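You operate a simulated robot arm through the tools that you are given. There is no shell and no other tool.

The job below is to be done with a simulated two-armed robot. You get a single attempt, and the scene is never put back.

Task
Pick up the yellow torch with one hand, pass it to the other hand and put it on the top of the sieve lid.

The check looks at the end state, three seconds after you hand in, the way a careful person would. Anything else that was tipped, shoved, dropped, spilled or broken makes it a failure. A push-on lid holds only when it is set on centred and level and pressed home; a screw cap is set on level and turned clockwise until tight.

Robot
Two 7-joint arms with two-finger parallel grippers on one trunk, on a base that moves. Base frame: it is fixed to the floor where the robot stands at the start and does not move with it; the origin is under the middle of the robot, x ahead of it, y to its left, z up. Lengths are in m, angles in degrees, forces in N, time in s.
The left shoulder is at the start at [0.05, 0.165, 1.03], the right one opposite. With the tool pointing down near the work surface each hand reaches from about 0.18 to 0.68 m from the robot's upright axis, wherever it stands, measured 20 degrees to its own side. Places, roughly: top of the sieve lid [3.4, 3.1, 0.9]. Payload 3.91 kg a hand.
Tool frame (each hand has its own): the origin (TCP) lies between the finger pads and is the grasp point; the fingertips stand 0.03 m ahead of it; z points along the fingers, y is the line along which they close. The gripper opens to 0.11 m. The fingers are 0.02 m wide and 0.01 m thick; the gripper's body (0.048 by 0.112 m) begins 0.055 m behind the TCP.
Orientation is told as [roll, pitch, yaw] about the base's x, y, z axes, in that order, counted from this pose: with the fingers straight down and closing along the base's y, the tool's x points along the base's -x, its y along +y and its z along -z.

Tools
- The arms move only by the tool step_arm. It takes "left_rows", "right_rows" or both (then of equal length, played together; a hand with none holds still); each is a list of rows, each a list of 7 numbers: the gripper command, from -1 (fully open) to 1 (shut), values between in proportion, then the shift along the tool's x, y, z in cm, then the turn, a rotation vector about the tool's x, y, z in degrees. In form: [[claw, x, y, z, rx, ry, rz], ...]. A call has 1 to 20 rows; each row shifts and turns the commanded pose from where the row before left it, along the tool's axes as they then stand. A row lasts 0.2 s, in which the tool goes at most 0.05 m and 8.6 degrees; a call with a longer step from one row to the next is refused whole, and so is a gripper value outside its range. Where a pose cannot be reached the arm comes as near as it can. A force on the tool above 40 N (or 10 N above the force at the start of the call, whichever is more), or a blocked arm, ends the call early, and 0.2 s more pass. The fingers move at their own pace (about 0.045 m/s each) and stop on an object; they squeeze with about 32 N. The grip force told is the motor's: it shows also when the fingers shut on nothing. Time passes only in rows, and 0.2 s behind the last, so rows that do not move let the fingers close. It gives the time, the measured TCP pose, the force on the tool (base axes), the opening and the grip force at its end, in the units of the frame above (readings bear some noise), with the torque about the TCP (base axes, N m) and any sound that the robot's microphone picked up.
- Cameras (640 x 400 px; columns grow to the right, rows downward): "scene" is now at [0.1204, -0.016, 1.2369]; the picture's right is [-0.17, -0.99, 0.00], its down [-0.19, 0.03, -0.98] and it looks along [0.97, -0.17, -0.19] (base axes); focal length 254 px, centre (320, 200). "left" rides on the left gripper at [0.072, -0.017, -0.103] in its tool frame; the picture's right is [0.23, 0.97, 0.00], its down [-0.76, 0.18, -0.62] and it looks along [-0.61, 0.14, 0.78] (tool axes); focal length 222 px, centre (320, 200). "right" rides on the right gripper at [0.072, 0.017, -0.103] in its tool frame; the picture's right is [-0.23, 0.97, 0.00], its down [-0.76, -0.18, -0.62] and it looks along [-0.61, -0.14, 0.78] (tool axes); focal length 222 px, centre (320, 200). There is no depth. A picture from a camera that has moved, and an enlarged one, comes with that camera's place and axes in the base frame and with its lens.
- snapshot(camera): a new picture of that camera. No time passes.
- move_column(by): slides the trunk up (or, below 0, down) by that many m; the arms and the scene camera ride with it, the base frame stays. It gives what a move gives, with no picture.
- roll_base(legs): drives the robot by 1 to 6 legs, each [ahead, left, turn to the left] in m, m and degrees, along the robot's own axes; the way and the turn of a leg run together, so that a leg with both is an arc; at most 1.5 m and 180 degrees a leg. The arms and the cameras ride along, it lands a little off, and it stops where it bumps. It gives what a move gives.
- pan_tilt(pan, tilt): turns the head with the scene camera to pan (to the left, within 80 degrees either way) and tilt (down, from -29 to 69), counted from straight ahead of the robot. It gives what a move gives.
- close_up(camera, box): a new picture of the part [left, top, right, bottom] of that camera's present view, enlarged. No time passes.
- hand_in(): hands the job in; it is judged then, once.

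Places have to be worked out from the pictures, the camera data and where the tool is seen. Open the grippers and draw the arms clear of the work before you hand the job in, unless the task says otherwise.

The tools are called after "Request:" by a JSON object that holds its "fn" and its "kwargs". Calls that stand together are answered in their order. step_arm: Moves the arms, as the interface text tells. Its arguments: {"type":"object","properties":{"left_rows":{"type":"array","items":{"type":"array","items":{"type":"number"}}},"right_rows":{"type":"array","items":{"type":"array","items":{"type":"number"}}}},"required":[]} The other tools are called the same way: move_column (by) moves the trunk up or down; roll_base (legs) drives the base; pan_tilt (pan, tilt) turns the head that bears the scene camera; snapshot (camera) takes a picture; close_up (camera, box) takes an enlarged picture of a part of a camera's view; hand_in () hands the job in.

At the start:

```text
time_s: 0.0
left_position: [0.4628, 0.1337, 1.1154]
left_orientation: [0.0, 0.0, 0.1]
left_contact_force: [-0.4, 0.0, 0.1]
left_torque: [0.0, 0.01, -0.05]
left_finger_gap: 0.1101
left_grip_force: 0.0
right_position: [0.311, -0.166, 1.1938]
right_orientation: [0.0, -0.1, 0.1]
right_contact_force: [-0.1, 0.0, 0.4]
right_torque: [-0.01, 0.04, 0.03]
right_finger_gap: 0.11
right_grip_force: 0.1
trunk travel left (down, up): [-0.25, 0.253]
robot x, y, heading: [-0.0019, -0.0001, -0.1]
head pan, tilt (commanded): [-9.8, 11.2]
```

scene: 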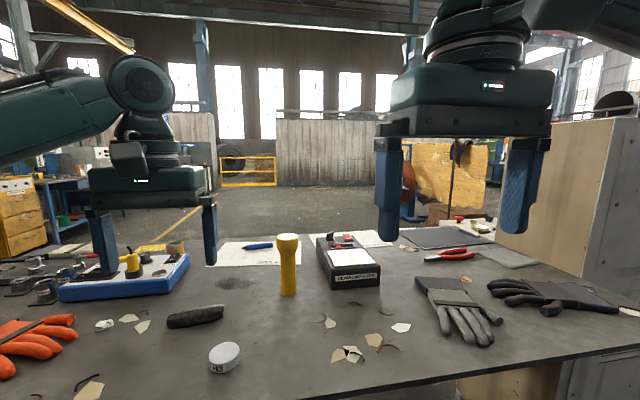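
right: 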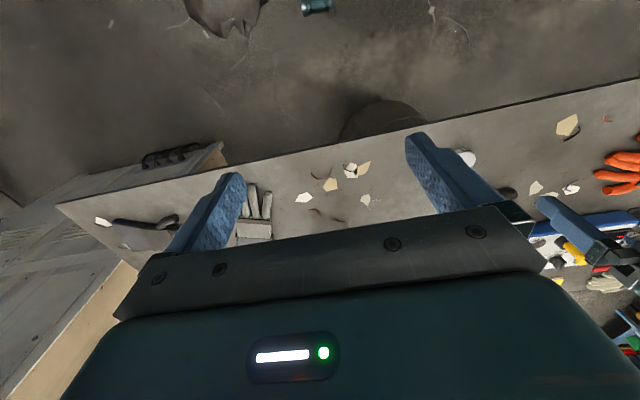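
left: 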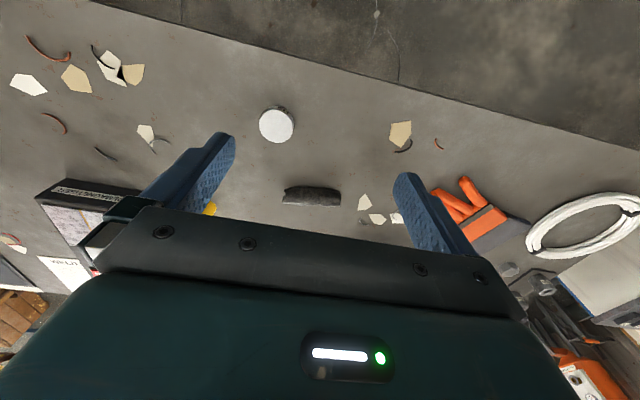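

The yellow torch seems to stand upright on the bench, a little right of the left hand. I'll take a closer look at it and at the scene around it.

Request:
{"fn": "close_up", "kwargs": {"camera": "scene", "box": [200, 210, 400, 335]}}

Request:
{"fn": "close_up", "kwargs": {"camera": "left", "box": [0, 0, 640, 400]}}

```text
3.20 times, centred on (300, 272) of scene
camera zoom: at [0.1204, -0.016, 1.2369], right [-0.17, -0.99, 0.0], down [-0.19, 0.03, -0.98], along [0.97, -0.17, -0.19], focal length 811 px, centre (384, -32)
```

zoom: 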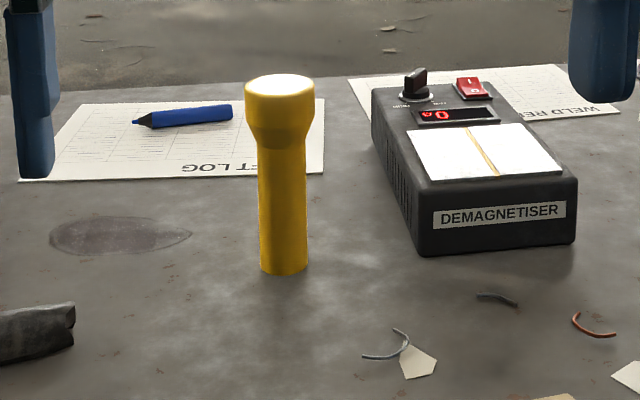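

```text
1.00 times, centred on (320, 200) of left (not enlarged: the box is as wide or as high as the picture)
camera zoom: at [0.389, 0.1176, 1.2197], right [-0.23, 0.97, 0.0], down [0.76, 0.18, 0.62], along [0.61, 0.14, -0.78], focal length 222 px, centre (320, 200)
```

zoom: 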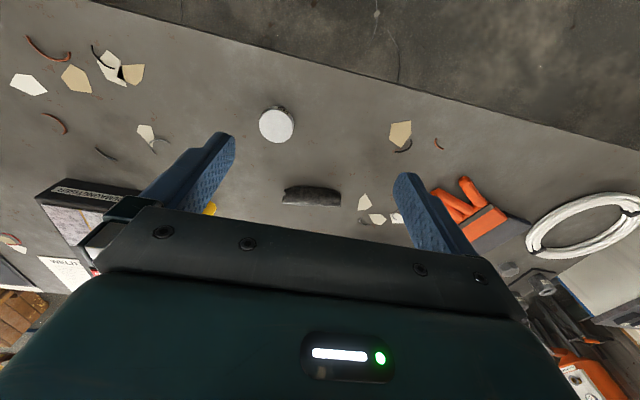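

From the two views, the bench top lies at about z 0.88 and the torch at roughly [0.71, -0.04], about 0.15 m tall. Next I'll look toward the sieve, around [3.4, 3.1, 0.9], to see the way there and the place for it.

Request:
{"fn": "pan_tilt", "kwargs": {"pan": 42, "tilt": 10}}

Request:
{"fn": "snapshot", "kwargs": {"camera": "scene"}}

```text
time_s: 1.2
left_position: [0.4619, 0.1336, 1.1155]
left_orientation: [0.0, 0.0, 0.2]
left_contact_force: [-1.3, 0.0, -1.0]
left_torque: [-0.02, -0.02, 0.0]
left_finger_gap: 0.1102
left_grip_force: 0.1
right_position: [0.3109, -0.1667, 1.1934]
right_orientation: [0.0, 0.0, 0.0]
right_contact_force: [0.8, 0.3, 0.2]
right_torque: [0.0, 0.01, 0.0]
right_finger_gap: 0.11
right_grip_force: 0.0
trunk travel left (down, up): [-0.25, 0.253]
robot x, y, heading: [0.0006, 0.0041, -0.2]
head pan, tilt (commanded): [42.0, 10.0]
```

```text
taken
camera scene: at [0.0977, 0.0621, 1.2388], right [0.67, -0.74, 0.0], down [-0.13, -0.12, -0.98], along [0.73, 0.66, -0.17], focal length 254 px, centre (320, 200)
```

scene: 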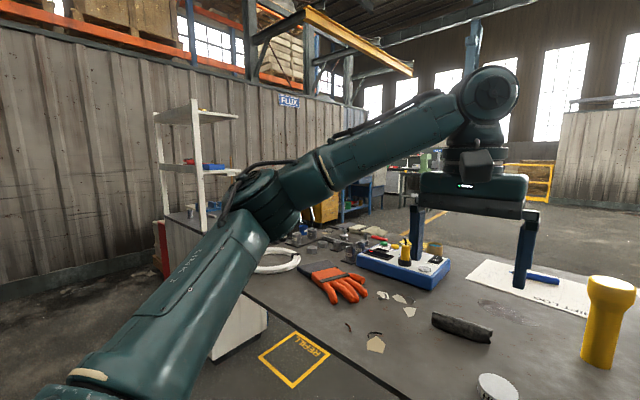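

The left arm hides the view to the sieve. I'll look down in front of the robot to find the bench edge, and to both sides.

Request:
{"fn": "pan_tilt", "kwargs": {"pan": 0, "tilt": 60}}

Request:
{"fn": "snapshot", "kwargs": {"camera": "scene"}}

Request:
{"fn": "pan_tilt", "kwargs": {"pan": 75, "tilt": 15}}

Request:
{"fn": "snapshot", "kwargs": {"camera": "scene"}}

Request:
{"fn": "pan_tilt", "kwargs": {"pan": 20, "tilt": 10}}

Request:
{"fn": "snapshot", "kwargs": {"camera": "scene"}}

```text
time_s: 2.4
left_position: [0.4609, 0.1344, 1.1151]
left_orientation: [0.0, 0.1, 0.1]
left_contact_force: [-0.4, -0.4, 0.3]
left_torque: [0.01, 0.02, -0.01]
left_finger_gap: 0.1101
left_grip_force: 0.0
right_position: [0.3107, -0.1676, 1.1941]
right_orientation: [0.0, 0.1, -0.1]
right_contact_force: [-0.1, -0.1, -0.1]
right_torque: [0.0, -0.02, 0.01]
right_finger_gap: 0.11
right_grip_force: 0.1
trunk travel left (down, up): [-0.25, 0.253]
robot x, y, heading: [-0.001, -0.001, -0.2]
head pan, tilt (commanded): [0.0, 60.0]
```

```text
taken
camera scene: at [0.0953, -0.0001, 1.1644], right [0.0, -1.0, 0.0], down [-0.87, 0.0, -0.5], along [0.5, 0.0, -0.87], focal length 254 px, centre (320, 200)
```

scene: 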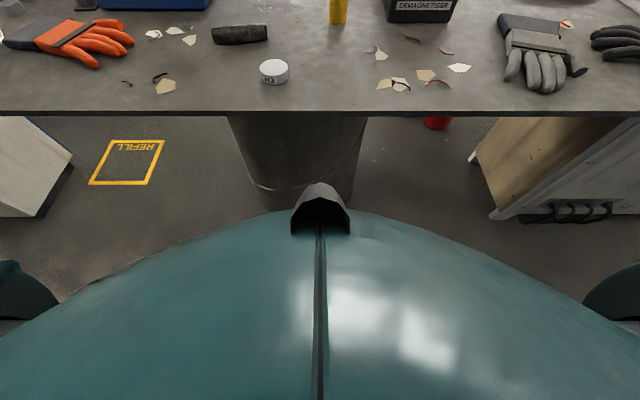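

```text
time_s: 3.9
left_position: [0.4613, 0.1342, 1.1161]
left_orientation: [0.1, 0.0, 0.1]
left_contact_force: [-0.9, -0.2, 1.0]
left_torque: [-0.01, 0.02, 0.02]
left_finger_gap: 0.1101
left_grip_force: 0.0
right_position: [0.3108, -0.166, 1.1933]
right_orientation: [0.0, 0.1, 0.1]
right_contact_force: [0.1, 0.4, -0.2]
right_torque: [0.02, 0.03, 0.01]
right_finger_gap: 0.11
right_grip_force: 0.1
trunk travel left (down, up): [-0.25, 0.253]
robot x, y, heading: [0.0, 0.0037, 0.1]
head pan, tilt (commanded): [75.0, 15.0]
```

```text
taken
camera scene: at [0.0528, 0.0901, 1.2306], right [0.97, -0.26, 0.0], down [-0.07, -0.25, -0.97], along [0.25, 0.93, -0.26], focal length 254 px, centre (320, 200)
```

scene: 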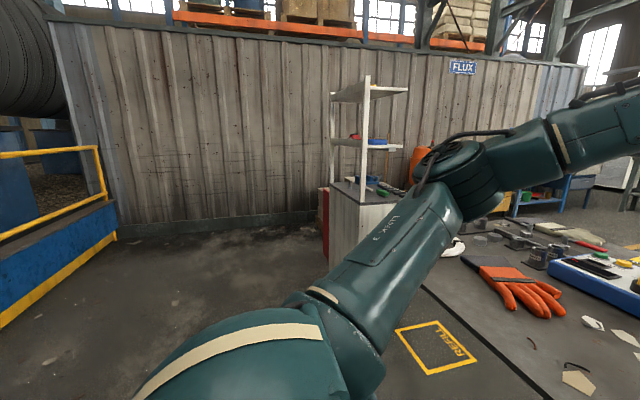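

```text
time_s: 5.1
left_position: [0.4603, 0.1341, 1.1157]
left_orientation: [-0.1, -0.1, 0.1]
left_contact_force: [0.3, 0.9, -0.3]
left_torque: [0.03, 0.02, -0.02]
left_finger_gap: 0.1098
left_grip_force: 0.0
right_position: [0.311, -0.1656, 1.194]
right_orientation: [0.1, 0.0, 0.0]
right_contact_force: [0.3, 0.1, -0.2]
right_torque: [-0.01, -0.01, -0.01]
right_finger_gap: 0.1099
right_grip_force: 0.0
trunk travel left (down, up): [-0.25, 0.253]
robot x, y, heading: [0.0005, 0.0001, 0.0]
head pan, tilt (commanded): [20.0, 10.0]
```

```text
taken
camera scene: at [0.1159, 0.0318, 1.2388], right [0.34, -0.94, 0.0], down [-0.16, -0.06, -0.98], along [0.93, 0.34, -0.17], focal length 254 px, centre (320, 200)
```

scene: 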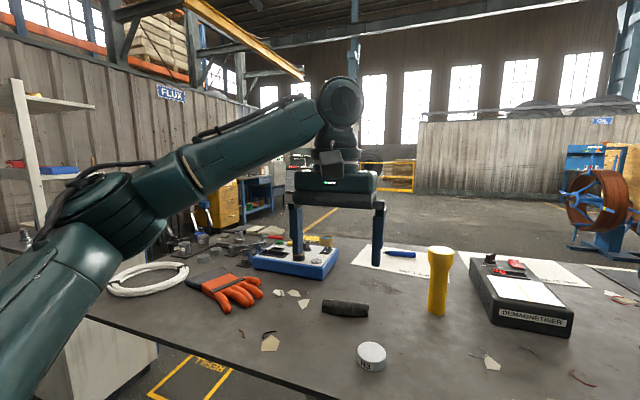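

The bench's front edge lies at about x 0.42 and its top at z 0.88. The torch is 0.71 m ahead, so I'll creep 0.1 m forward, which leaves the chest well clear of the edge, and then look down again.

Request:
{"fn": "roll_base", "kwargs": {"legs": [[0.1, 0, 0]]}}

Request:
{"fn": "pan_tilt", "kwargs": {"pan": 0, "tilt": 35}}

Request:
{"fn": "snapshot", "kwargs": {"camera": "scene"}}

Request:
{"fn": "snapshot", "kwargs": {"camera": "left"}}

Request:
{"fn": "snapshot", "kwargs": {"camera": "right"}}

```text
time_s: 6.2
left_position: [0.5628, 0.135, 1.1154]
left_orientation: [0.0, 0.1, 0.3]
left_contact_force: [0.4, -0.5, 0.5]
left_torque: [-0.01, 0.01, 0.02]
left_finger_gap: 0.11
left_grip_force: 0.1
right_position: [0.411, -0.1657, 1.194]
right_orientation: [0.0, -0.1, 0.1]
right_contact_force: [-0.9, 0.1, -0.1]
right_torque: [-0.02, 0.01, -0.01]
right_finger_gap: 0.1098
right_grip_force: 0.0
trunk travel left (down, up): [-0.25, 0.253]
robot x, y, heading: [0.0994, 0.0016, 0.0]
head pan, tilt (commanded): [20.0, 10.0]
```

```text
time_s: 7.1
left_position: [0.562, 0.1355, 1.1164]
left_orientation: [0.0, 0.0, 0.3]
left_contact_force: [-0.4, 0.2, -0.1]
left_torque: [-0.03, 0.01, 0.0]
left_finger_gap: 0.1098
left_grip_force: 0.2
right_position: [0.4111, -0.1652, 1.1928]
right_orientation: [0.0, 0.1, 0.1]
right_contact_force: [0.4, 0.5, 0.0]
right_torque: [0.04, -0.02, -0.01]
right_finger_gap: 0.1101
right_grip_force: 0.0
trunk travel left (down, up): [-0.25, 0.253]
robot x, y, heading: [0.098, -0.0023, 0.2]
head pan, tilt (commanded): [0.0, 35.0]
```

```text
taken
camera scene: at [0.2165, 0.0003, 1.1987], right [0.0, -1.0, 0.0], down [-0.57, 0.0, -0.82], along [0.82, 0.0, -0.57], focal length 254 px, centre (320, 200)
```

scene: 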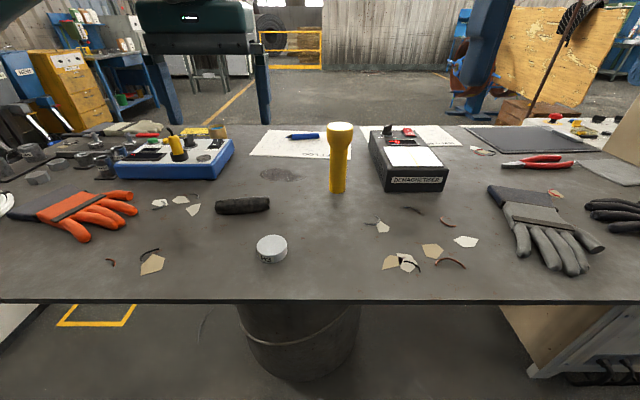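

```text
taken
camera left: at [0.4885, 0.1184, 1.2198], right [-0.23, 0.97, 0.0], down [0.76, 0.18, 0.62], along [0.61, 0.14, -0.78], focal length 222 px, centre (320, 200)
```

left: 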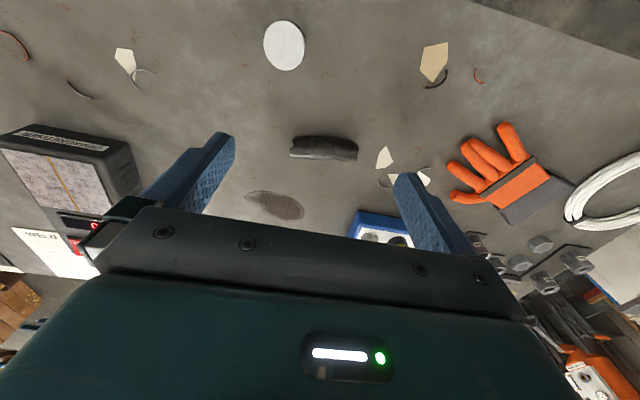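

```text
taken
camera right: at [0.3385, -0.1478, 1.2975], right [0.22, 0.97, 0.0], down [0.76, -0.18, 0.62], along [0.61, -0.14, -0.78], focal length 222 px, centre (320, 200)
```

right: 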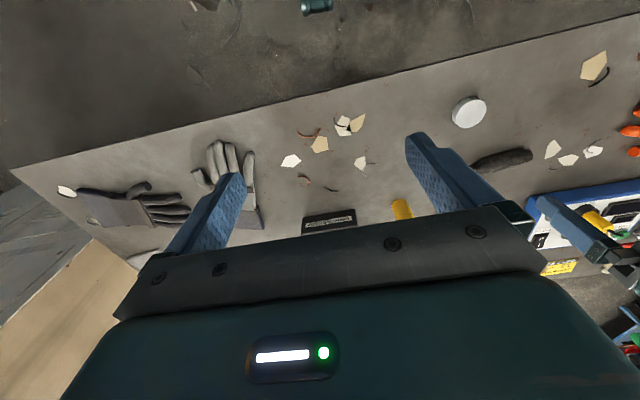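

The base moved 0.1 m freely. I'll zoom on the torch from the head and right-hand cameras to place it exactly.

Request:
{"fn": "close_up", "kwargs": {"camera": "scene", "box": [260, 100, 420, 200]}}

Request:
{"fn": "close_up", "kwargs": {"camera": "right", "box": [320, 80, 480, 180]}}

Request:
{"fn": "close_up", "kwargs": {"camera": "right", "box": [360, 170, 456, 230]}}

Request:
{"fn": "close_up", "kwargs": {"camera": "scene", "box": [200, 180, 440, 330]}}

```text
4.00 times, centred on (340, 150) of scene
camera zoom: at [0.2165, 0.0003, 1.1987], right [0.0, -1.0, 0.0], down [-0.57, 0.0, -0.82], along [0.82, 0.0, -0.57], focal length 1014 px, centre (240, 400)
```

zoom: 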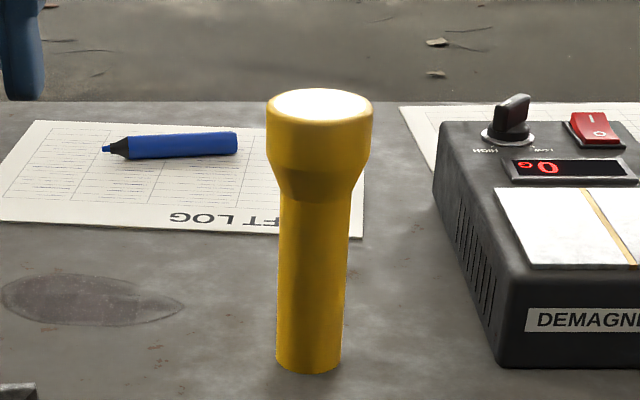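

```text
4.00 times, centred on (400, 130) of right
camera zoom: at [0.3385, -0.1478, 1.2975], right [0.22, 0.97, 0.0], down [0.76, -0.18, 0.62], along [0.61, -0.14, -0.78], focal length 888 px, centre (0, 480)
```

zoom: 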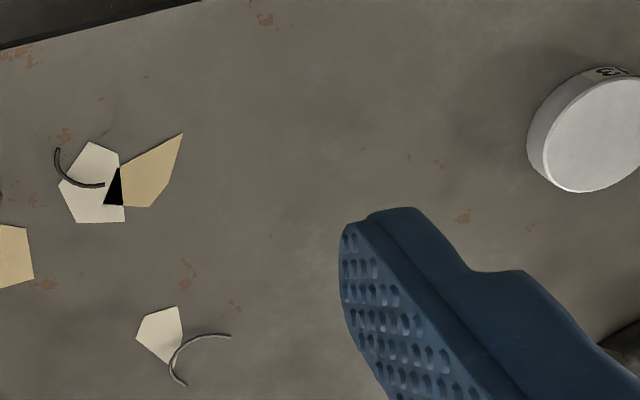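

```text
6.67 times, centred on (408, 200) of right
camera zoom: at [0.3385, -0.1478, 1.2975], right [0.22, 0.97, 0.0], down [0.76, -0.18, 0.62], along [0.61, -0.14, -0.78], focal length 1481 px, centre (-267, 200)
```

zoom: 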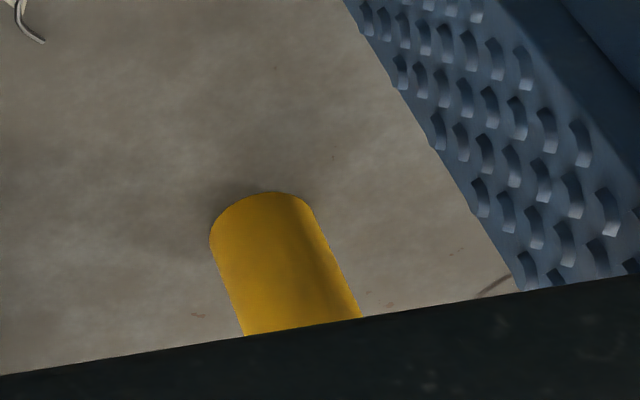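

```text
2.67 times, centred on (320, 255) of scene
camera zoom: at [0.2165, 0.0003, 1.1987], right [0.0, -1.0, 0.0], down [-0.57, 0.0, -0.82], along [0.82, 0.0, -0.57], focal length 676 px, centre (320, 53)
```

zoom: 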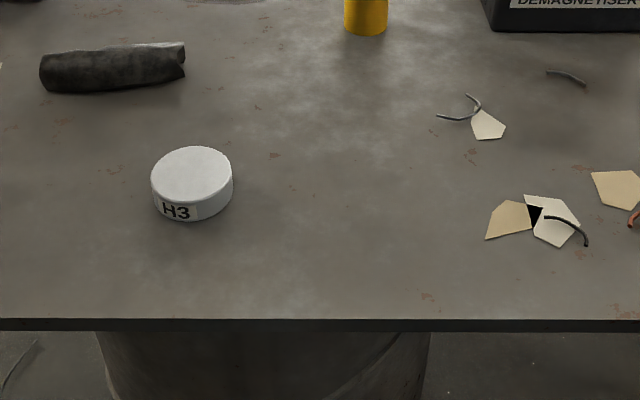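

The torch stands upright at about [0.727, -0.038]. Its base is at z 0.875 and its top at 1.025, with a head about 0.054 wide and a barrel about 0.04. The right hand will take the barrel from the robot's side at a 60° pitch, so I bring it forward and tilt it while the left hand moves a little aside.

Request:
{"fn": "step_arm", "kwargs": {"right_rows": [[-1, -3.4, 1.3, 0.6, 0, 0, 0], [-1, -3.4, 1.3, 0.6, 0, 0, 0], [-1, -3.4, 1.3, 0.6, 0, 0, 0], [-1, -3.4, 1.3, 0.6, 0, 0, 0], [-1, -3.4, 1.3, 0.6, 0, 0, 0], [-1, 0, 0, 0, 0, -7.5, 0], [-1, 0, 0, 0, 0, -7.5, 0], [-1, 0, 0, 0, 0, -7.5, 0], [-1, 0, 0, 0, 0, -7.5, 0], [-1, 0, 0, 0, 0, -7.5, 0], [-1, 0, 0, 0, 0, -7.5, 0], [-1, 0, 0, 0, 0, -7.5, 0], [-1, 0, 0, 0, 0, -7.5, 0], [-1, 0, 0, 0, 0, 0, 0]], "left_rows": [[-1, 0, 1.6, -1.2, 0, 0, 0], [-1, 0, 1.6, -1.2, 0, 0, 0], [-1, 0, 1.6, -1.2, 0, 0, 0], [-1, 0, 1.6, -1.2, 0, 0, 0], [-1, 0, 1.6, -1.2, 0, 0, 0], [-1, 0, 0, 0, 0, 0, 0], [-1, 0, 0, 0, 0, 0, 0], [-1, 0, 0, 0, 0, 0, 0], [-1, 0, 0, 0, 0, 0, 0], [-1, 0, 0, 0, 0, 0, 0], [-1, 0, 0, 0, 0, 0, 0], [-1, 0, 0, 0, 0, 0, 0], [-1, 0, 0, 0, 0, 0, 0], [-1, 0, 0, 0, 0, 0, 0]]}}

Request:
{"fn": "snapshot", "kwargs": {"camera": "scene"}}

Request:
{"fn": "snapshot", "kwargs": {"camera": "right"}}

```text
time_s: 10.1
left_position: [0.5621, 0.2157, 1.1759]
left_orientation: [0.0, 0.0, 0.2]
left_contact_force: [-0.3, -0.1, 0.0]
left_torque: [-0.02, 0.01, 0.01]
left_finger_gap: 0.1099
left_grip_force: 0.0
right_position: [0.5797, -0.1005, 1.1647]
right_orientation: [0.1, -60.2, 0.0]
right_contact_force: [0.8, 0.0, 0.9]
right_torque: [-0.03, -0.01, 0.01]
right_finger_gap: 0.1099
right_grip_force: 0.0
trunk travel left (down, up): [-0.25, 0.253]
robot x, y, heading: [0.0985, 0.0005, 0.0]
head pan, tilt (commanded): [0.0, 35.0]
```

```text
taken
camera scene: at [0.2165, 0.0003, 1.1987], right [0.0, -1.0, 0.0], down [-0.57, 0.0, -0.82], along [0.82, 0.0, -0.57], focal length 254 px, centre (320, 200)
```

scene: 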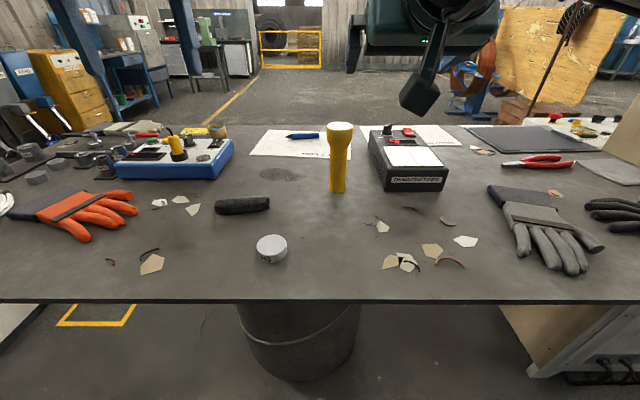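

```text
taken
camera right: at [0.4552, -0.082, 1.1527], right [0.11, 0.97, 0.2], down [-0.16, -0.18, 0.97], along [0.98, -0.14, 0.14], focal length 222 px, centre (320, 200)
```

right: 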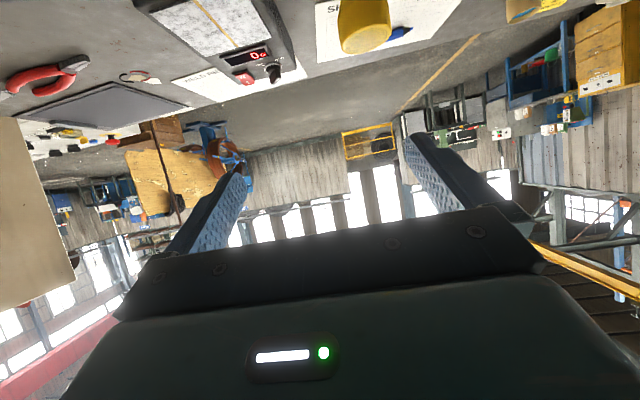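

The pose was reached as commanded. Now I bring the right hand to a pre-grasp point behind and above the barrel, on the line of approach.

Request:
{"fn": "step_arm", "kwargs": {"right_rows": [[-1, 2.336, 1.25, 2.142, 0, 0, 0], [-1, 2.336, 1.25, 2.142, 0, 0, 0], [-1, 2.336, 1.25, 2.142, 0, 0, 0], [-1, 2.336, 1.25, 2.142, 0, 0, 0], [-1, 2.336, 1.25, 2.142, 0, 0, 0], [-1, 0, 0, 0, 0, 0, 0]]}}

Request:
{"fn": "snapshot", "kwargs": {"camera": "scene"}}

Request:
{"fn": "snapshot", "kwargs": {"camera": "right"}}

Request:
{"fn": "snapshot", "kwargs": {"camera": "left"}}

```text
time_s: 11.5
left_position: [0.5616, 0.2139, 1.1759]
left_orientation: [0.0, 0.0, 0.2]
left_contact_force: [0.1, 0.0, 0.3]
left_torque: [-0.02, -0.03, 0.0]
left_finger_gap: 0.11
left_grip_force: 0.1
right_position: [0.6134, -0.0369, 1.0072]
right_orientation: [0.1, -60.0, 0.0]
right_contact_force: [0.0, -0.4, -0.8]
right_torque: [-0.03, 0.0, -0.02]
right_finger_gap: 0.1098
right_grip_force: 0.1
trunk travel left (down, up): [-0.25, 0.253]
robot x, y, heading: [0.1027, 0.0023, 0.2]
head pan, tilt (commanded): [0.0, 35.0]
```

```text
taken
camera scene: at [0.2164, 0.0002, 1.1987], right [0.0, -1.0, 0.0], down [-0.57, 0.0, -0.82], along [0.82, 0.0, -0.57], focal length 254 px, centre (320, 200)
```

scene: 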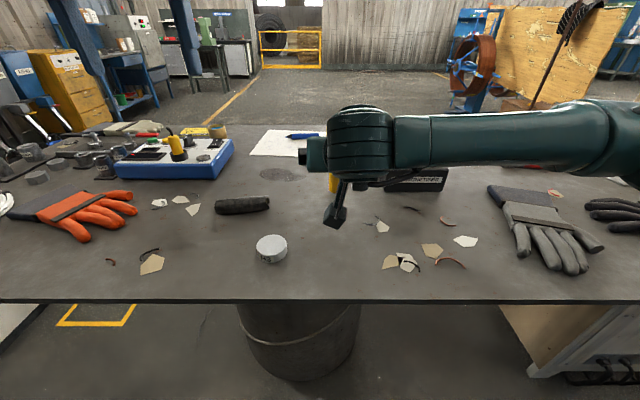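

```text
taken
camera right: at [0.4885, -0.0188, 0.9964], right [0.11, 0.97, 0.2], down [-0.16, -0.18, 0.97], along [0.98, -0.14, 0.13], focal length 222 px, centre (320, 200)
```

right: 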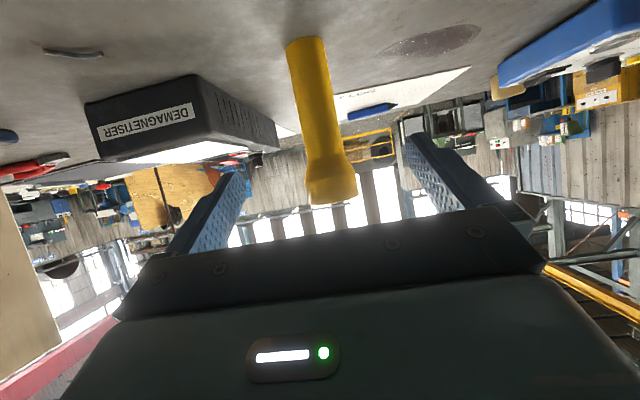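

```text
taken
camera left: at [0.4891, 0.1977, 1.2803], right [-0.23, 0.97, 0.0], down [0.76, 0.18, 0.62], along [0.61, 0.14, -0.78], focal length 222 px, centre (320, 200)
```

left: 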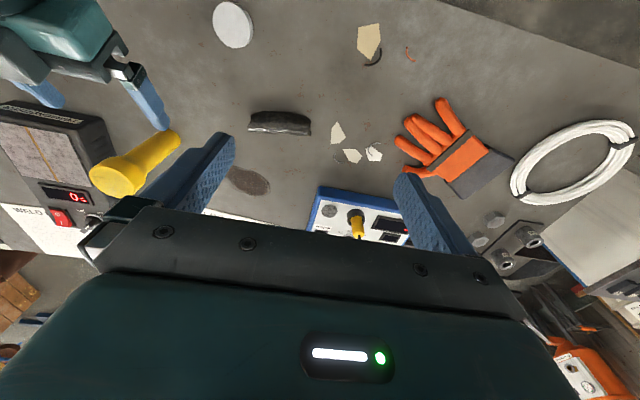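

The right, left and head views agree on the torch axis at about [0.727, -0.04], between the open fingers. I'll advance most of the way along the fingers and check before closing.

Request:
{"fn": "step_arm", "kwargs": {"right_rows": [[-1, 0, -0.1, 2.0, 0, 0, 0], [-1, 0, -0.1, 2.0, 0, 0, 0], [-1, 0, -0.1, 2.0, 0, 0, 0], [-1, 0, 0, 2.0, 0, 0, 0], [-1, 0, 0, 2.0, 0, 0, 0], [-1, 0, 0, 0, 0, 0, 0]]}}

Request:
{"fn": "snapshot", "kwargs": {"camera": "right"}}

Request:
{"fn": "snapshot", "kwargs": {"camera": "left"}}

```text
time_s: 12.9
left_position: [0.5612, 0.2146, 1.1769]
left_orientation: [0.0, 0.0, 0.1]
left_contact_force: [0.0, 0.3, -0.4]
left_torque: [0.01, 0.03, 0.0]
left_finger_gap: 0.1101
left_grip_force: 0.0
right_position: [0.7016, -0.0391, 0.9577]
right_orientation: [-0.1, -60.0, 0.2]
right_contact_force: [-0.1, -0.4, -0.5]
right_torque: [0.02, -0.03, -0.03]
right_finger_gap: 0.1099
right_grip_force: 0.1
trunk travel left (down, up): [-0.25, 0.253]
robot x, y, heading: [0.1003, -0.0021, -0.1]
head pan, tilt (commanded): [0.0, 35.0]
```

```text
taken
camera right: at [0.5764, -0.0221, 0.9461], right [0.11, 0.97, 0.2], down [-0.16, -0.18, 0.97], along [0.98, -0.14, 0.13], focal length 222 px, centre (320, 200)
```

right: 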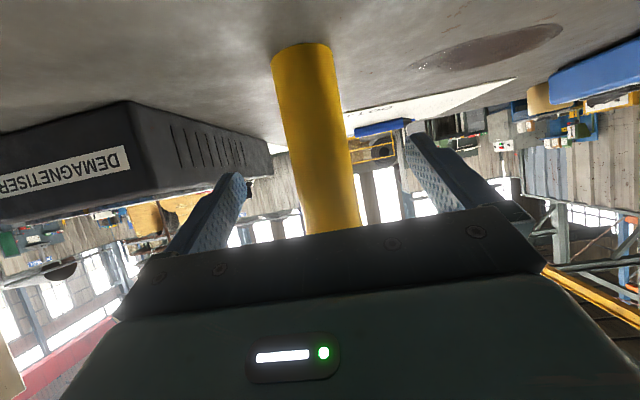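

```text
taken
camera left: at [0.4891, 0.1977, 1.2803], right [-0.23, 0.97, 0.0], down [0.76, 0.18, 0.62], along [0.61, 0.14, -0.78], focal length 222 px, centre (320, 200)
```

left: 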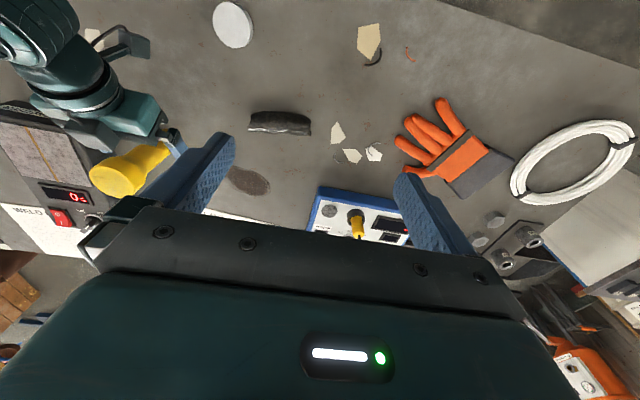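

The barrel is centred between the fingers and the palm is clear of the head. I'll go the last 2 cm and close the right hand on the barrel.

Request:
{"fn": "step_arm", "kwargs": {"right_rows": [[-1, 0, 0, 1.0, 0, 0, 0], [-1, 0, 0, 1.0, 0, 0, 0], [-1, 0, 0, 0, 0, 0, 0]]}}

Request:
{"fn": "snapshot", "kwargs": {"camera": "right"}}

Request:
{"fn": "step_arm", "kwargs": {"right_rows": [[1, 0, 0, 0, 0, 0, 0], [1, 0, 0, 0, 0, 0, 0], [1, 0, 0, 0, 0, 0, 0], [1, 0, 0, 0, 0, 0, 0], [1, 0, 0, 0, 0, 0, 0], [1, 0, 0, 0, 0, 0, 0], [1, 0, 0, 0, 0, 0, 0], [1, 0, 0, 0, 0, 0, 0]]}}

Request:
{"fn": "snapshot", "kwargs": {"camera": "right"}}

Request:
{"fn": "snapshot", "kwargs": {"camera": "left"}}

```text
time_s: 13.7
left_position: [0.5621, 0.2139, 1.1757]
left_orientation: [0.0, 0.0, 0.1]
left_contact_force: [0.5, -0.8, 0.5]
left_torque: [0.0, 0.03, 0.0]
left_finger_gap: 0.1099
left_grip_force: 0.0
right_position: [0.7176, -0.0397, 0.9474]
right_orientation: [0.0, -60.0, 0.0]
right_contact_force: [-0.1, 0.5, -1.1]
right_torque: [0.04, 0.02, 0.0]
right_finger_gap: 0.1099
right_grip_force: 0.1
trunk travel left (down, up): [-0.25, 0.253]
robot x, y, heading: [0.1012, 0.0066, 0.1]
head pan, tilt (commanded): [0.0, 35.0]
```

```text
taken
camera right: at [0.5931, -0.0221, 0.937], right [0.11, 0.97, 0.2], down [-0.16, -0.18, 0.97], along [0.98, -0.14, 0.13], focal length 222 px, centre (320, 200)
```

right: 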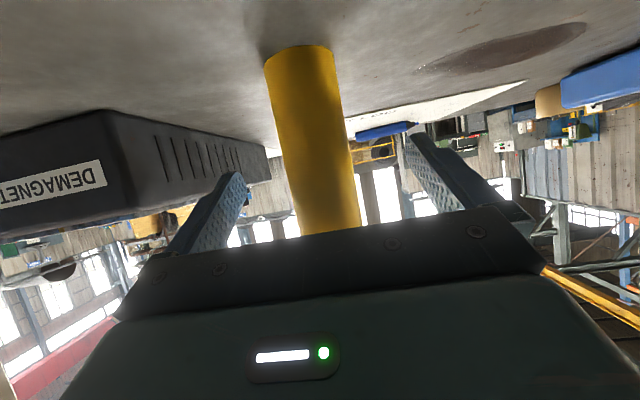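

```text
time_s: 15.5
left_position: [0.5621, 0.2149, 1.1766]
left_orientation: [0.0, -0.1, 0.2]
left_contact_force: [-0.5, -0.2, -0.2]
left_torque: [0.0, -0.01, 0.0]
left_finger_gap: 0.1101
left_grip_force: 0.0
right_position: [0.7181, -0.0397, 0.9476]
right_orientation: [0.1, -60.1, 0.0]
right_contact_force: [0.1, 0.4, -0.2]
right_torque: [0.0, 0.0, 0.0]
right_finger_gap: 0.0373
right_grip_force: 32.0
trunk travel left (down, up): [-0.25, 0.253]
robot x, y, heading: [0.1014, 0.0043, -0.0]
head pan, tilt (commanded): [0.0, 35.0]
```

```text
taken
camera right: at [0.593, -0.0221, 0.9372], right [0.11, 0.97, 0.2], down [-0.16, -0.18, 0.97], along [0.98, -0.14, 0.13], focal length 222 px, centre (320, 200)
```

right: 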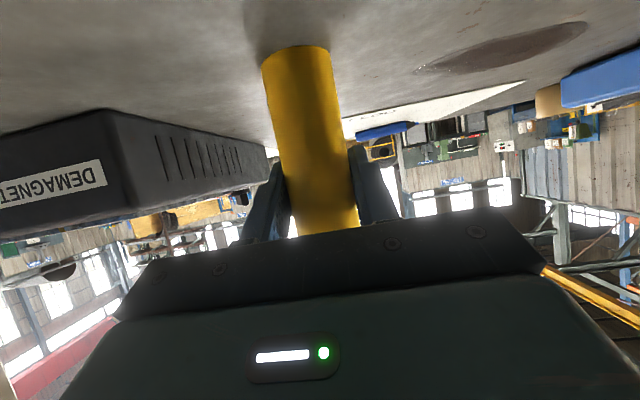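

```text
taken
camera left: at [0.4891, 0.1978, 1.2803], right [-0.23, 0.97, 0.0], down [0.76, 0.18, 0.62], along [0.61, 0.14, -0.78], focal length 222 px, centre (320, 200)
```

left: 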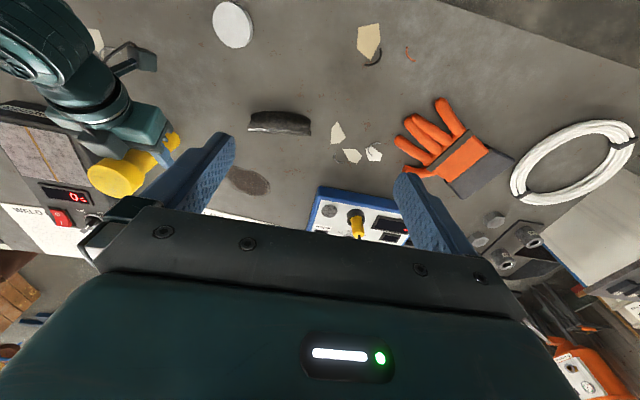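

The gap is 0.037 m with 32 N of grip, so the right hand holds the barrel. I'll lift straight up 0.14 m and look.

Request:
{"fn": "step_arm", "kwargs": {"right_rows": [[1, -0.866, 0, -0.5, 0, 0, 0], [1, -1.732, 0, -1.0, 0, 0, 0], [1, -1.732, 0, -1.0, 0, 0, 0], [1, -1.732, 0, -1.0, 0, 0, 0], [1, -1.732, 0, -1.0, 0, 0, 0], [1, -1.732, 0, -1.0, 0, 0, 0], [1, -1.732, 0, -1.0, 0, 0, 0], [1, -0.866, 0, -0.5, 0, 0, 0], [1, 0, 0, 0, 0, 0, 0]]}}

Request:
{"fn": "snapshot", "kwargs": {"camera": "right"}}

Request:
{"fn": "snapshot", "kwargs": {"camera": "left"}}

Request:
{"fn": "snapshot", "kwargs": {"camera": "scene"}}

```text
time_s: 17.5
left_position: [0.5616, 0.2137, 1.176]
left_orientation: [0.1, 0.0, 0.3]
left_contact_force: [0.0, 0.5, 0.6]
left_torque: [0.0, 0.02, 0.01]
left_finger_gap: 0.1099
left_grip_force: 0.1
right_position: [0.7196, -0.0404, 1.0896]
right_orientation: [0.0, -60.0, 0.1]
right_contact_force: [-0.1, 0.7, -2.7]
right_torque: [0.03, -0.01, 0.01]
right_finger_gap: 0.0371
right_grip_force: 32.5
trunk travel left (down, up): [-0.25, 0.253]
robot x, y, heading: [0.0986, 0.0007, 0.2]
head pan, tilt (commanded): [0.0, 35.0]
```

```text
taken
camera right: at [0.5938, -0.0218, 1.078], right [0.11, 0.97, 0.2], down [-0.16, -0.18, 0.97], along [0.98, -0.14, 0.13], focal length 222 px, centre (320, 200)
```

right: 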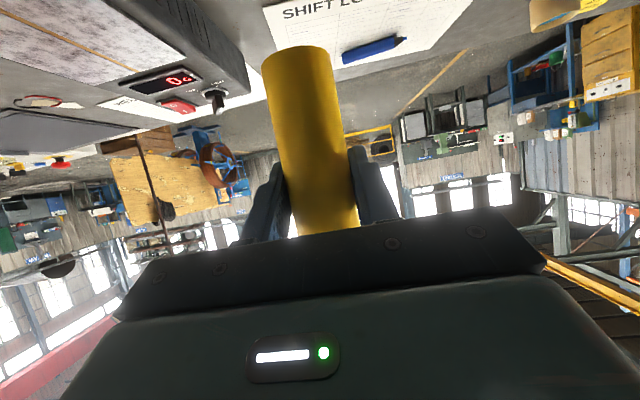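

```text
taken
camera left: at [0.4894, 0.1977, 1.2802], right [-0.23, 0.97, 0.0], down [0.76, 0.18, 0.62], along [0.61, 0.14, -0.78], focal length 222 px, centre (320, 200)
```

left: 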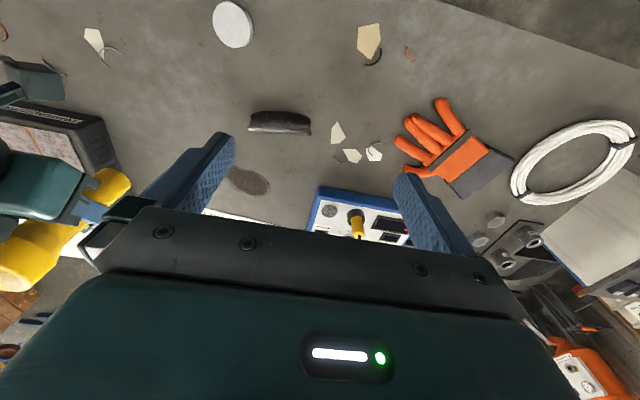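

```text
taken
camera scene: at [0.2167, 0.0002, 1.1986], right [0.0, -1.0, 0.0], down [-0.57, 0.0, -0.82], along [0.82, 0.0, -0.57], focal length 254 px, centre (320, 200)
```

scene: 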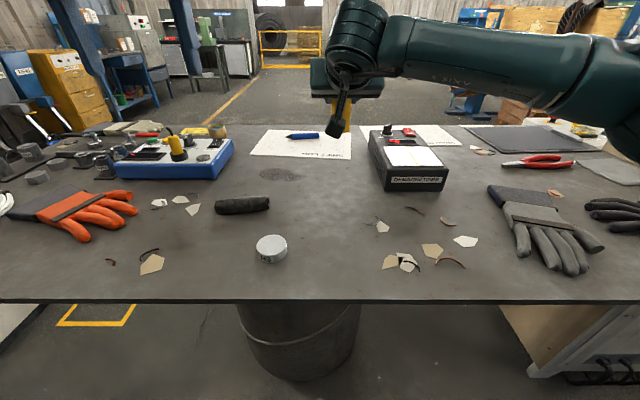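

The torch came up upright and without slipping. Next I bring it back toward the robot to about [0.60, -0.02, 1.04], where the left hand can take the head from above.

Request:
{"fn": "step_arm", "kwargs": {"right_rows": [[1, 1.722, 0.333, -1.315, 0, 0, 0], [1, 1.722, 0.333, -1.315, 0, 0, 0], [1, 1.722, 0.333, -1.315, 0, 0, 0], [1, 1.722, 0.333, -1.315, 0, 0, 0], [1, 1.722, 0.333, -1.315, 0, 0, 0], [1, 1.722, 0.333, -1.315, 0, 0, 0], [1, 0, 0, 0, 0, 0, 0]], "left_rows": [[-1, 0, 0, -0.2, 0, 0, 0], [-1, 0, 0, -0.2, 0, 0, 0], [-1, 0, 0, -0.2, 0, 0, 0], [-1, 0, 0, -0.2, 0, 0, 0], [-1, 0, 0, -0.2, 0, 0, 0], [-1, 0, 0, 0, 0, 0, 0], [-1, 0, 0, 0, 0, 0, 0]]}}

Request:
{"fn": "snapshot", "kwargs": {"camera": "left"}}

Request:
{"fn": "snapshot", "kwargs": {"camera": "scene"}}

Request:
{"fn": "snapshot", "kwargs": {"camera": "right"}}

```text
time_s: 19.1
left_position: [0.5613, 0.2157, 1.1849]
left_orientation: [0.0, 0.0, 0.1]
left_contact_force: [0.4, -0.6, 0.0]
left_torque: [0.0, 0.0, 0.0]
left_finger_gap: 0.1099
left_grip_force: 0.0
right_position: [0.5973, -0.0201, 1.0368]
right_orientation: [0.1, -60.0, 0.1]
right_contact_force: [-0.2, 0.1, -2.6]
right_torque: [0.02, -0.02, -0.02]
right_finger_gap: 0.0373
right_grip_force: 32.1
trunk travel left (down, up): [-0.25, 0.253]
robot x, y, heading: [0.1007, 0.0017, -0.0]
head pan, tilt (commanded): [0.0, 35.0]
```

```text
taken
camera left: at [0.4885, 0.1981, 1.2898], right [-0.23, 0.97, 0.0], down [0.76, 0.18, 0.62], along [0.61, 0.14, -0.78], focal length 222 px, centre (320, 200)
```

left: 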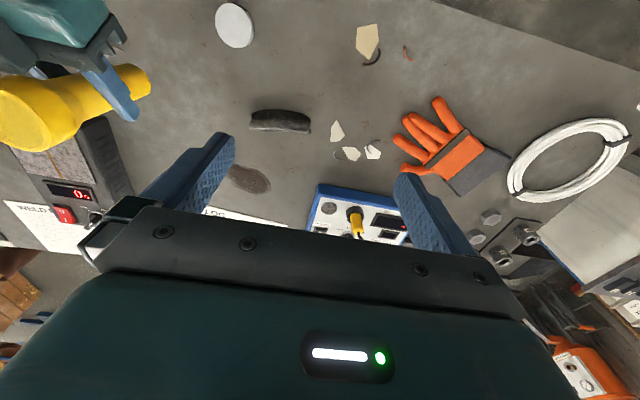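

```text
taken
camera scene: at [0.2167, 0.0002, 1.1986], right [0.0, -1.0, 0.0], down [-0.57, 0.0, -0.82], along [0.82, 0.0, -0.57], focal length 254 px, centre (320, 200)
```

scene: 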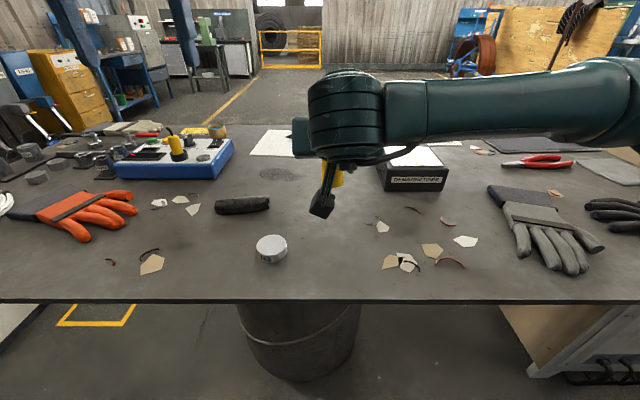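

```text
taken
camera right: at [0.4727, -0.0024, 1.027], right [0.11, 0.97, 0.2], down [-0.16, -0.18, 0.97], along [0.98, -0.14, 0.13], focal length 222 px, centre (320, 200)
```

right: 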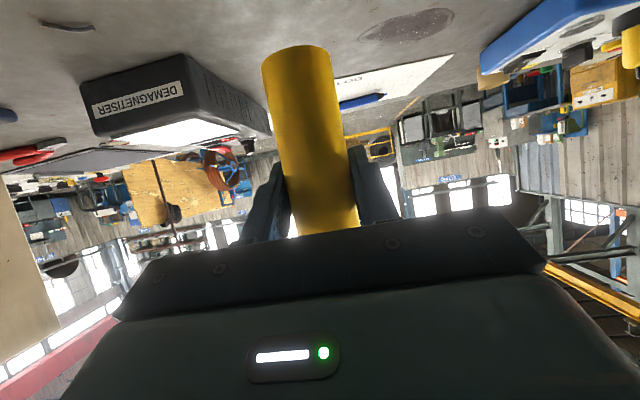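

The torch top now sits at about z 1.115. I move the left hand over it with fingertips about 5 cm above, then check alignment in the left camera.

Request:
{"fn": "step_arm", "kwargs": {"left_rows": [[-1, -0.57, -2.95, -0.2, 0, 0, 0], [-1, -0.57, -2.95, -0.2, 0, 0, 0], [-1, -0.57, -2.95, -0.2, 0, 0, 0], [-1, -0.57, -2.95, -0.2, 0, 0, 0], [-1, -0.57, -2.95, -0.2, 0, 0, 0], [-1, -0.57, -2.95, -0.2, 0, 0, 0], [-1, -0.57, -2.95, -0.2, 0, 0, 0], [-1, -0.57, -2.95, -0.2, 0, 0, 0], [-1, 0, 0, 0, 0, 0, 0]]}}

Request:
{"fn": "snapshot", "kwargs": {"camera": "left"}}

Request:
{"fn": "snapshot", "kwargs": {"camera": "scene"}}

```text
time_s: 21.1
left_position: [0.6036, 0.0037, 1.1782]
left_orientation: [0.1, -0.1, 0.0]
left_contact_force: [-0.3, 0.8, 0.4]
left_torque: [0.0, 0.01, -0.01]
left_finger_gap: 0.1099
left_grip_force: 0.0
left hand out of reach, approached as far as the arm can: row 7, 8
right_position: [0.5985, -0.0205, 1.0371]
right_orientation: [0.1, -60.0, 0.0]
right_contact_force: [-0.1, -0.3, -1.5]
right_torque: [-0.04, -0.02, 0.04]
right_finger_gap: 0.0375
right_grip_force: 32.2
trunk travel left (down, up): [-0.25, 0.253]
robot x, y, heading: [0.1007, -0.0041, 0.1]
head pan, tilt (commanded): [0.0, 35.0]
```

```text
taken
camera left: at [0.5305, -0.0126, 1.2825], right [-0.23, 0.97, 0.0], down [0.76, 0.18, 0.62], along [0.61, 0.14, -0.78], focal length 222 px, centre (320, 200)
```

left: 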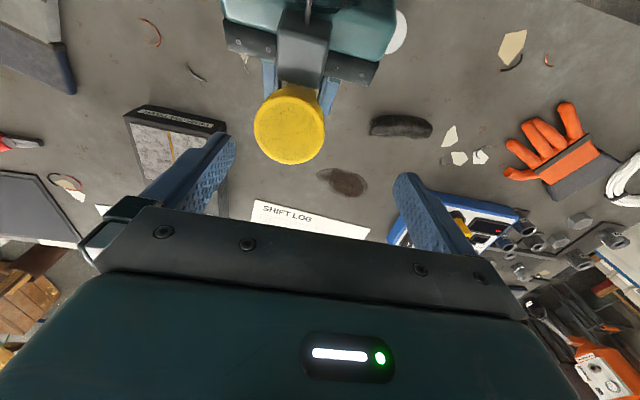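

```text
taken
camera scene: at [0.2168, 0.0003, 1.1986], right [0.0, -1.0, 0.0], down [-0.57, 0.0, -0.82], along [0.82, 0.0, -0.57], focal length 254 px, centre (320, 200)
```

scene: 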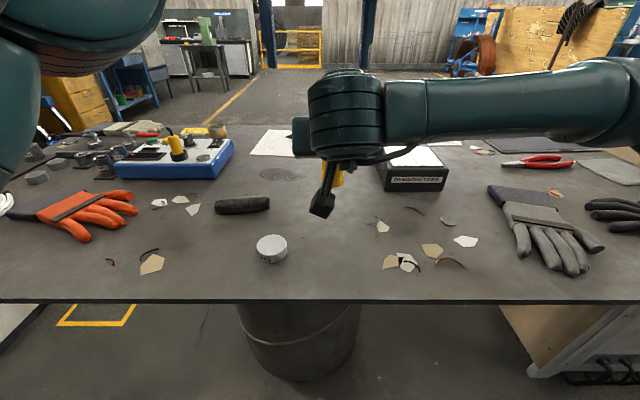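

The left arm is at its reach limit here at y≈0, so I'll have to bring the torch further left and nearer. First a close look at the torch head from the left camera.

Request:
{"fn": "close_up", "kwargs": {"camera": "left", "box": [210, 40, 370, 200]}}

```text
2.50 times, centred on (290, 120) of left
camera zoom: at [0.5305, -0.0126, 1.2825], right [-0.23, 0.97, 0.0], down [0.76, 0.18, 0.62], along [0.61, 0.14, -0.78], focal length 555 px, centre (395, 400)
```

zoom: 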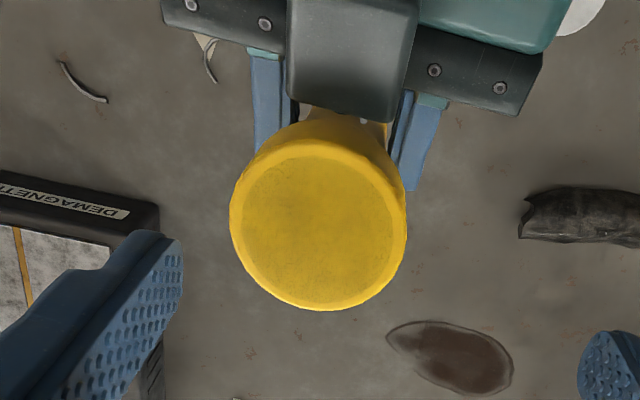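

The torch axis is at about [0.600, -0.021] with its top at z 1.115, so it is well centred on the right hand's TCP. I'll move both hands about 7 cm to the left so the left arm has margin.

Request:
{"fn": "step_arm", "kwargs": {"right_rows": [[1, 0.2, 1.4, -0.346, 0, 0, 0], [1, 0.2, 1.4, -0.346, 0, 0, 0], [1, 0.2, 1.4, -0.346, 0, 0, 0], [1, 0.2, 1.4, -0.346, 0, 0, 0], [1, 0.2, 1.4, -0.346, 0, 0, 0], [1, 0, 0, 0, 0, 0, 0]], "left_rows": [[-1, 0.54, 1.4, 0, 0, 0, 0], [-1, 0.54, 1.4, 0, 0, 0, 0], [-1, 0.54, 1.4, 0, 0, 0, 0], [-1, 0.54, 1.4, 0, 0, 0, 0], [-1, 0.54, 1.4, 0, 0, 0, 0], [-1, 0, 0, 0, 0, 0, 0]]}}

Request:
{"fn": "snapshot", "kwargs": {"camera": "left"}}

Request:
{"fn": "snapshot", "kwargs": {"camera": "scene"}}

```text
time_s: 22.5
left_position: [0.576, 0.0747, 1.1795]
left_orientation: [-0.1, 0.0, 0.3]
left_contact_force: [0.5, 0.3, -0.5]
left_torque: [-0.01, 0.01, -0.04]
left_finger_gap: 0.11
left_grip_force: 0.0
right_position: [0.5771, 0.0489, 1.0395]
right_orientation: [0.1, -60.0, 0.1]
right_contact_force: [-0.3, 0.6, -2.3]
right_torque: [-0.01, 0.03, 0.0]
right_finger_gap: 0.0374
right_grip_force: 32.0
trunk travel left (down, up): [-0.25, 0.253]
robot x, y, heading: [0.0983, -0.0009, 0.1]
head pan, tilt (commanded): [0.0, 35.0]
```

```text
taken
camera left: at [0.5035, 0.0581, 1.2834], right [-0.23, 0.97, 0.0], down [0.76, 0.18, 0.62], along [0.61, 0.14, -0.78], focal length 222 px, centre (320, 200)
```

left: 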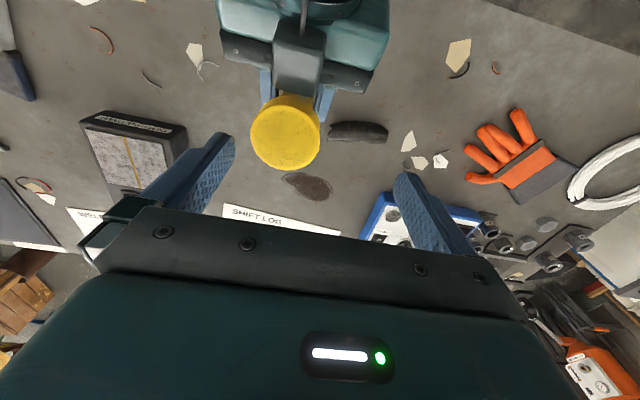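

```text
taken
camera scene: at [0.2166, 0.0001, 1.1986], right [0.0, -1.0, 0.0], down [-0.57, 0.0, -0.82], along [0.82, 0.0, -0.57], focal length 254 px, centre (320, 200)
```

scene: 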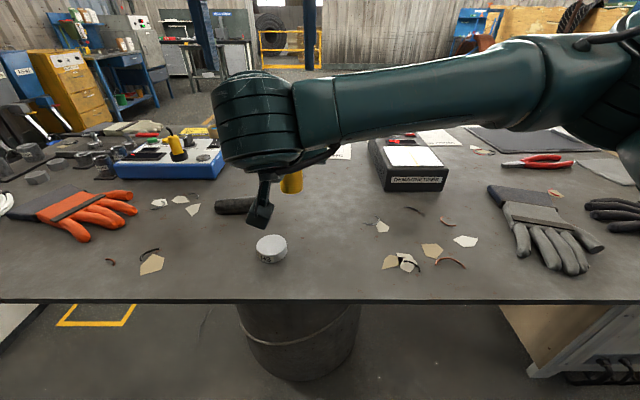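

The torch axis is at about [0.577, 0.047] and the left TCP at [0.576, 0.075]. I slide the left hand over the axis, then lower partway and check.

Request:
{"fn": "step_arm", "kwargs": {"left_rows": [[-1, -0.05, -1.35, 0, 0, 0, 0], [-1, -0.05, -1.35, 0, 0, 0, 0], [-1, 0, 0, 1.0, 0, 0, 0], [-1, 0, 0, 1.0, 0, 0, 0], [-1, 0, 0, 1.0, 0, 0, 0], [-1, 0, 0, 0, 0, 0, 0]]}}

Request:
{"fn": "snapshot", "kwargs": {"camera": "left"}}

Request:
{"fn": "snapshot", "kwargs": {"camera": "scene"}}

```text
time_s: 23.9
left_position: [0.5773, 0.0496, 1.1478]
left_orientation: [0.0, 0.0, 0.2]
left_contact_force: [-0.1, 0.1, -0.8]
left_torque: [0.01, -0.02, 0.0]
left_finger_gap: 0.11
left_grip_force: 0.1
right_position: [0.5765, 0.0487, 1.0392]
right_orientation: [0.1, -60.0, 0.0]
right_contact_force: [-0.1, -0.5, -2.6]
right_torque: [0.03, -0.01, 0.0]
right_finger_gap: 0.0373
right_grip_force: 31.8
trunk travel left (down, up): [-0.25, 0.253]
robot x, y, heading: [0.0995, -0.002, 0.0]
head pan, tilt (commanded): [0.0, 35.0]
```

```text
taken
camera left: at [0.5039, 0.0321, 1.2523], right [-0.23, 0.97, 0.0], down [0.76, 0.18, 0.62], along [0.61, 0.14, -0.78], focal length 222 px, centre (320, 200)
```

left: 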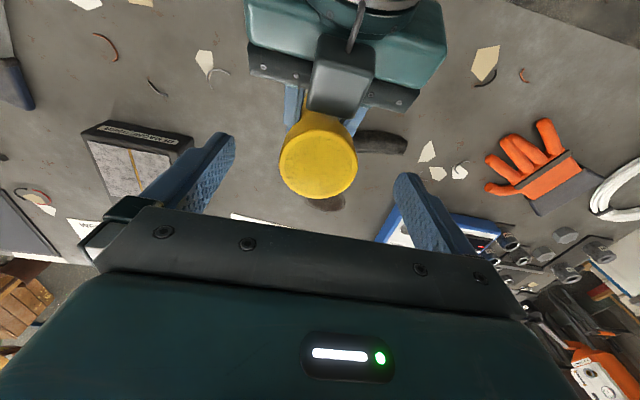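

```text
taken
camera scene: at [0.2166, 0.0002, 1.1986], right [0.0, -1.0, 0.0], down [-0.57, 0.0, -0.82], along [0.82, 0.0, -0.57], focal length 254 px, centre (320, 200)
```

scene: 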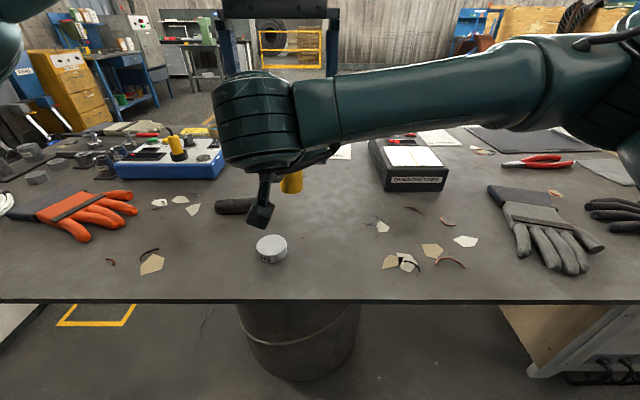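

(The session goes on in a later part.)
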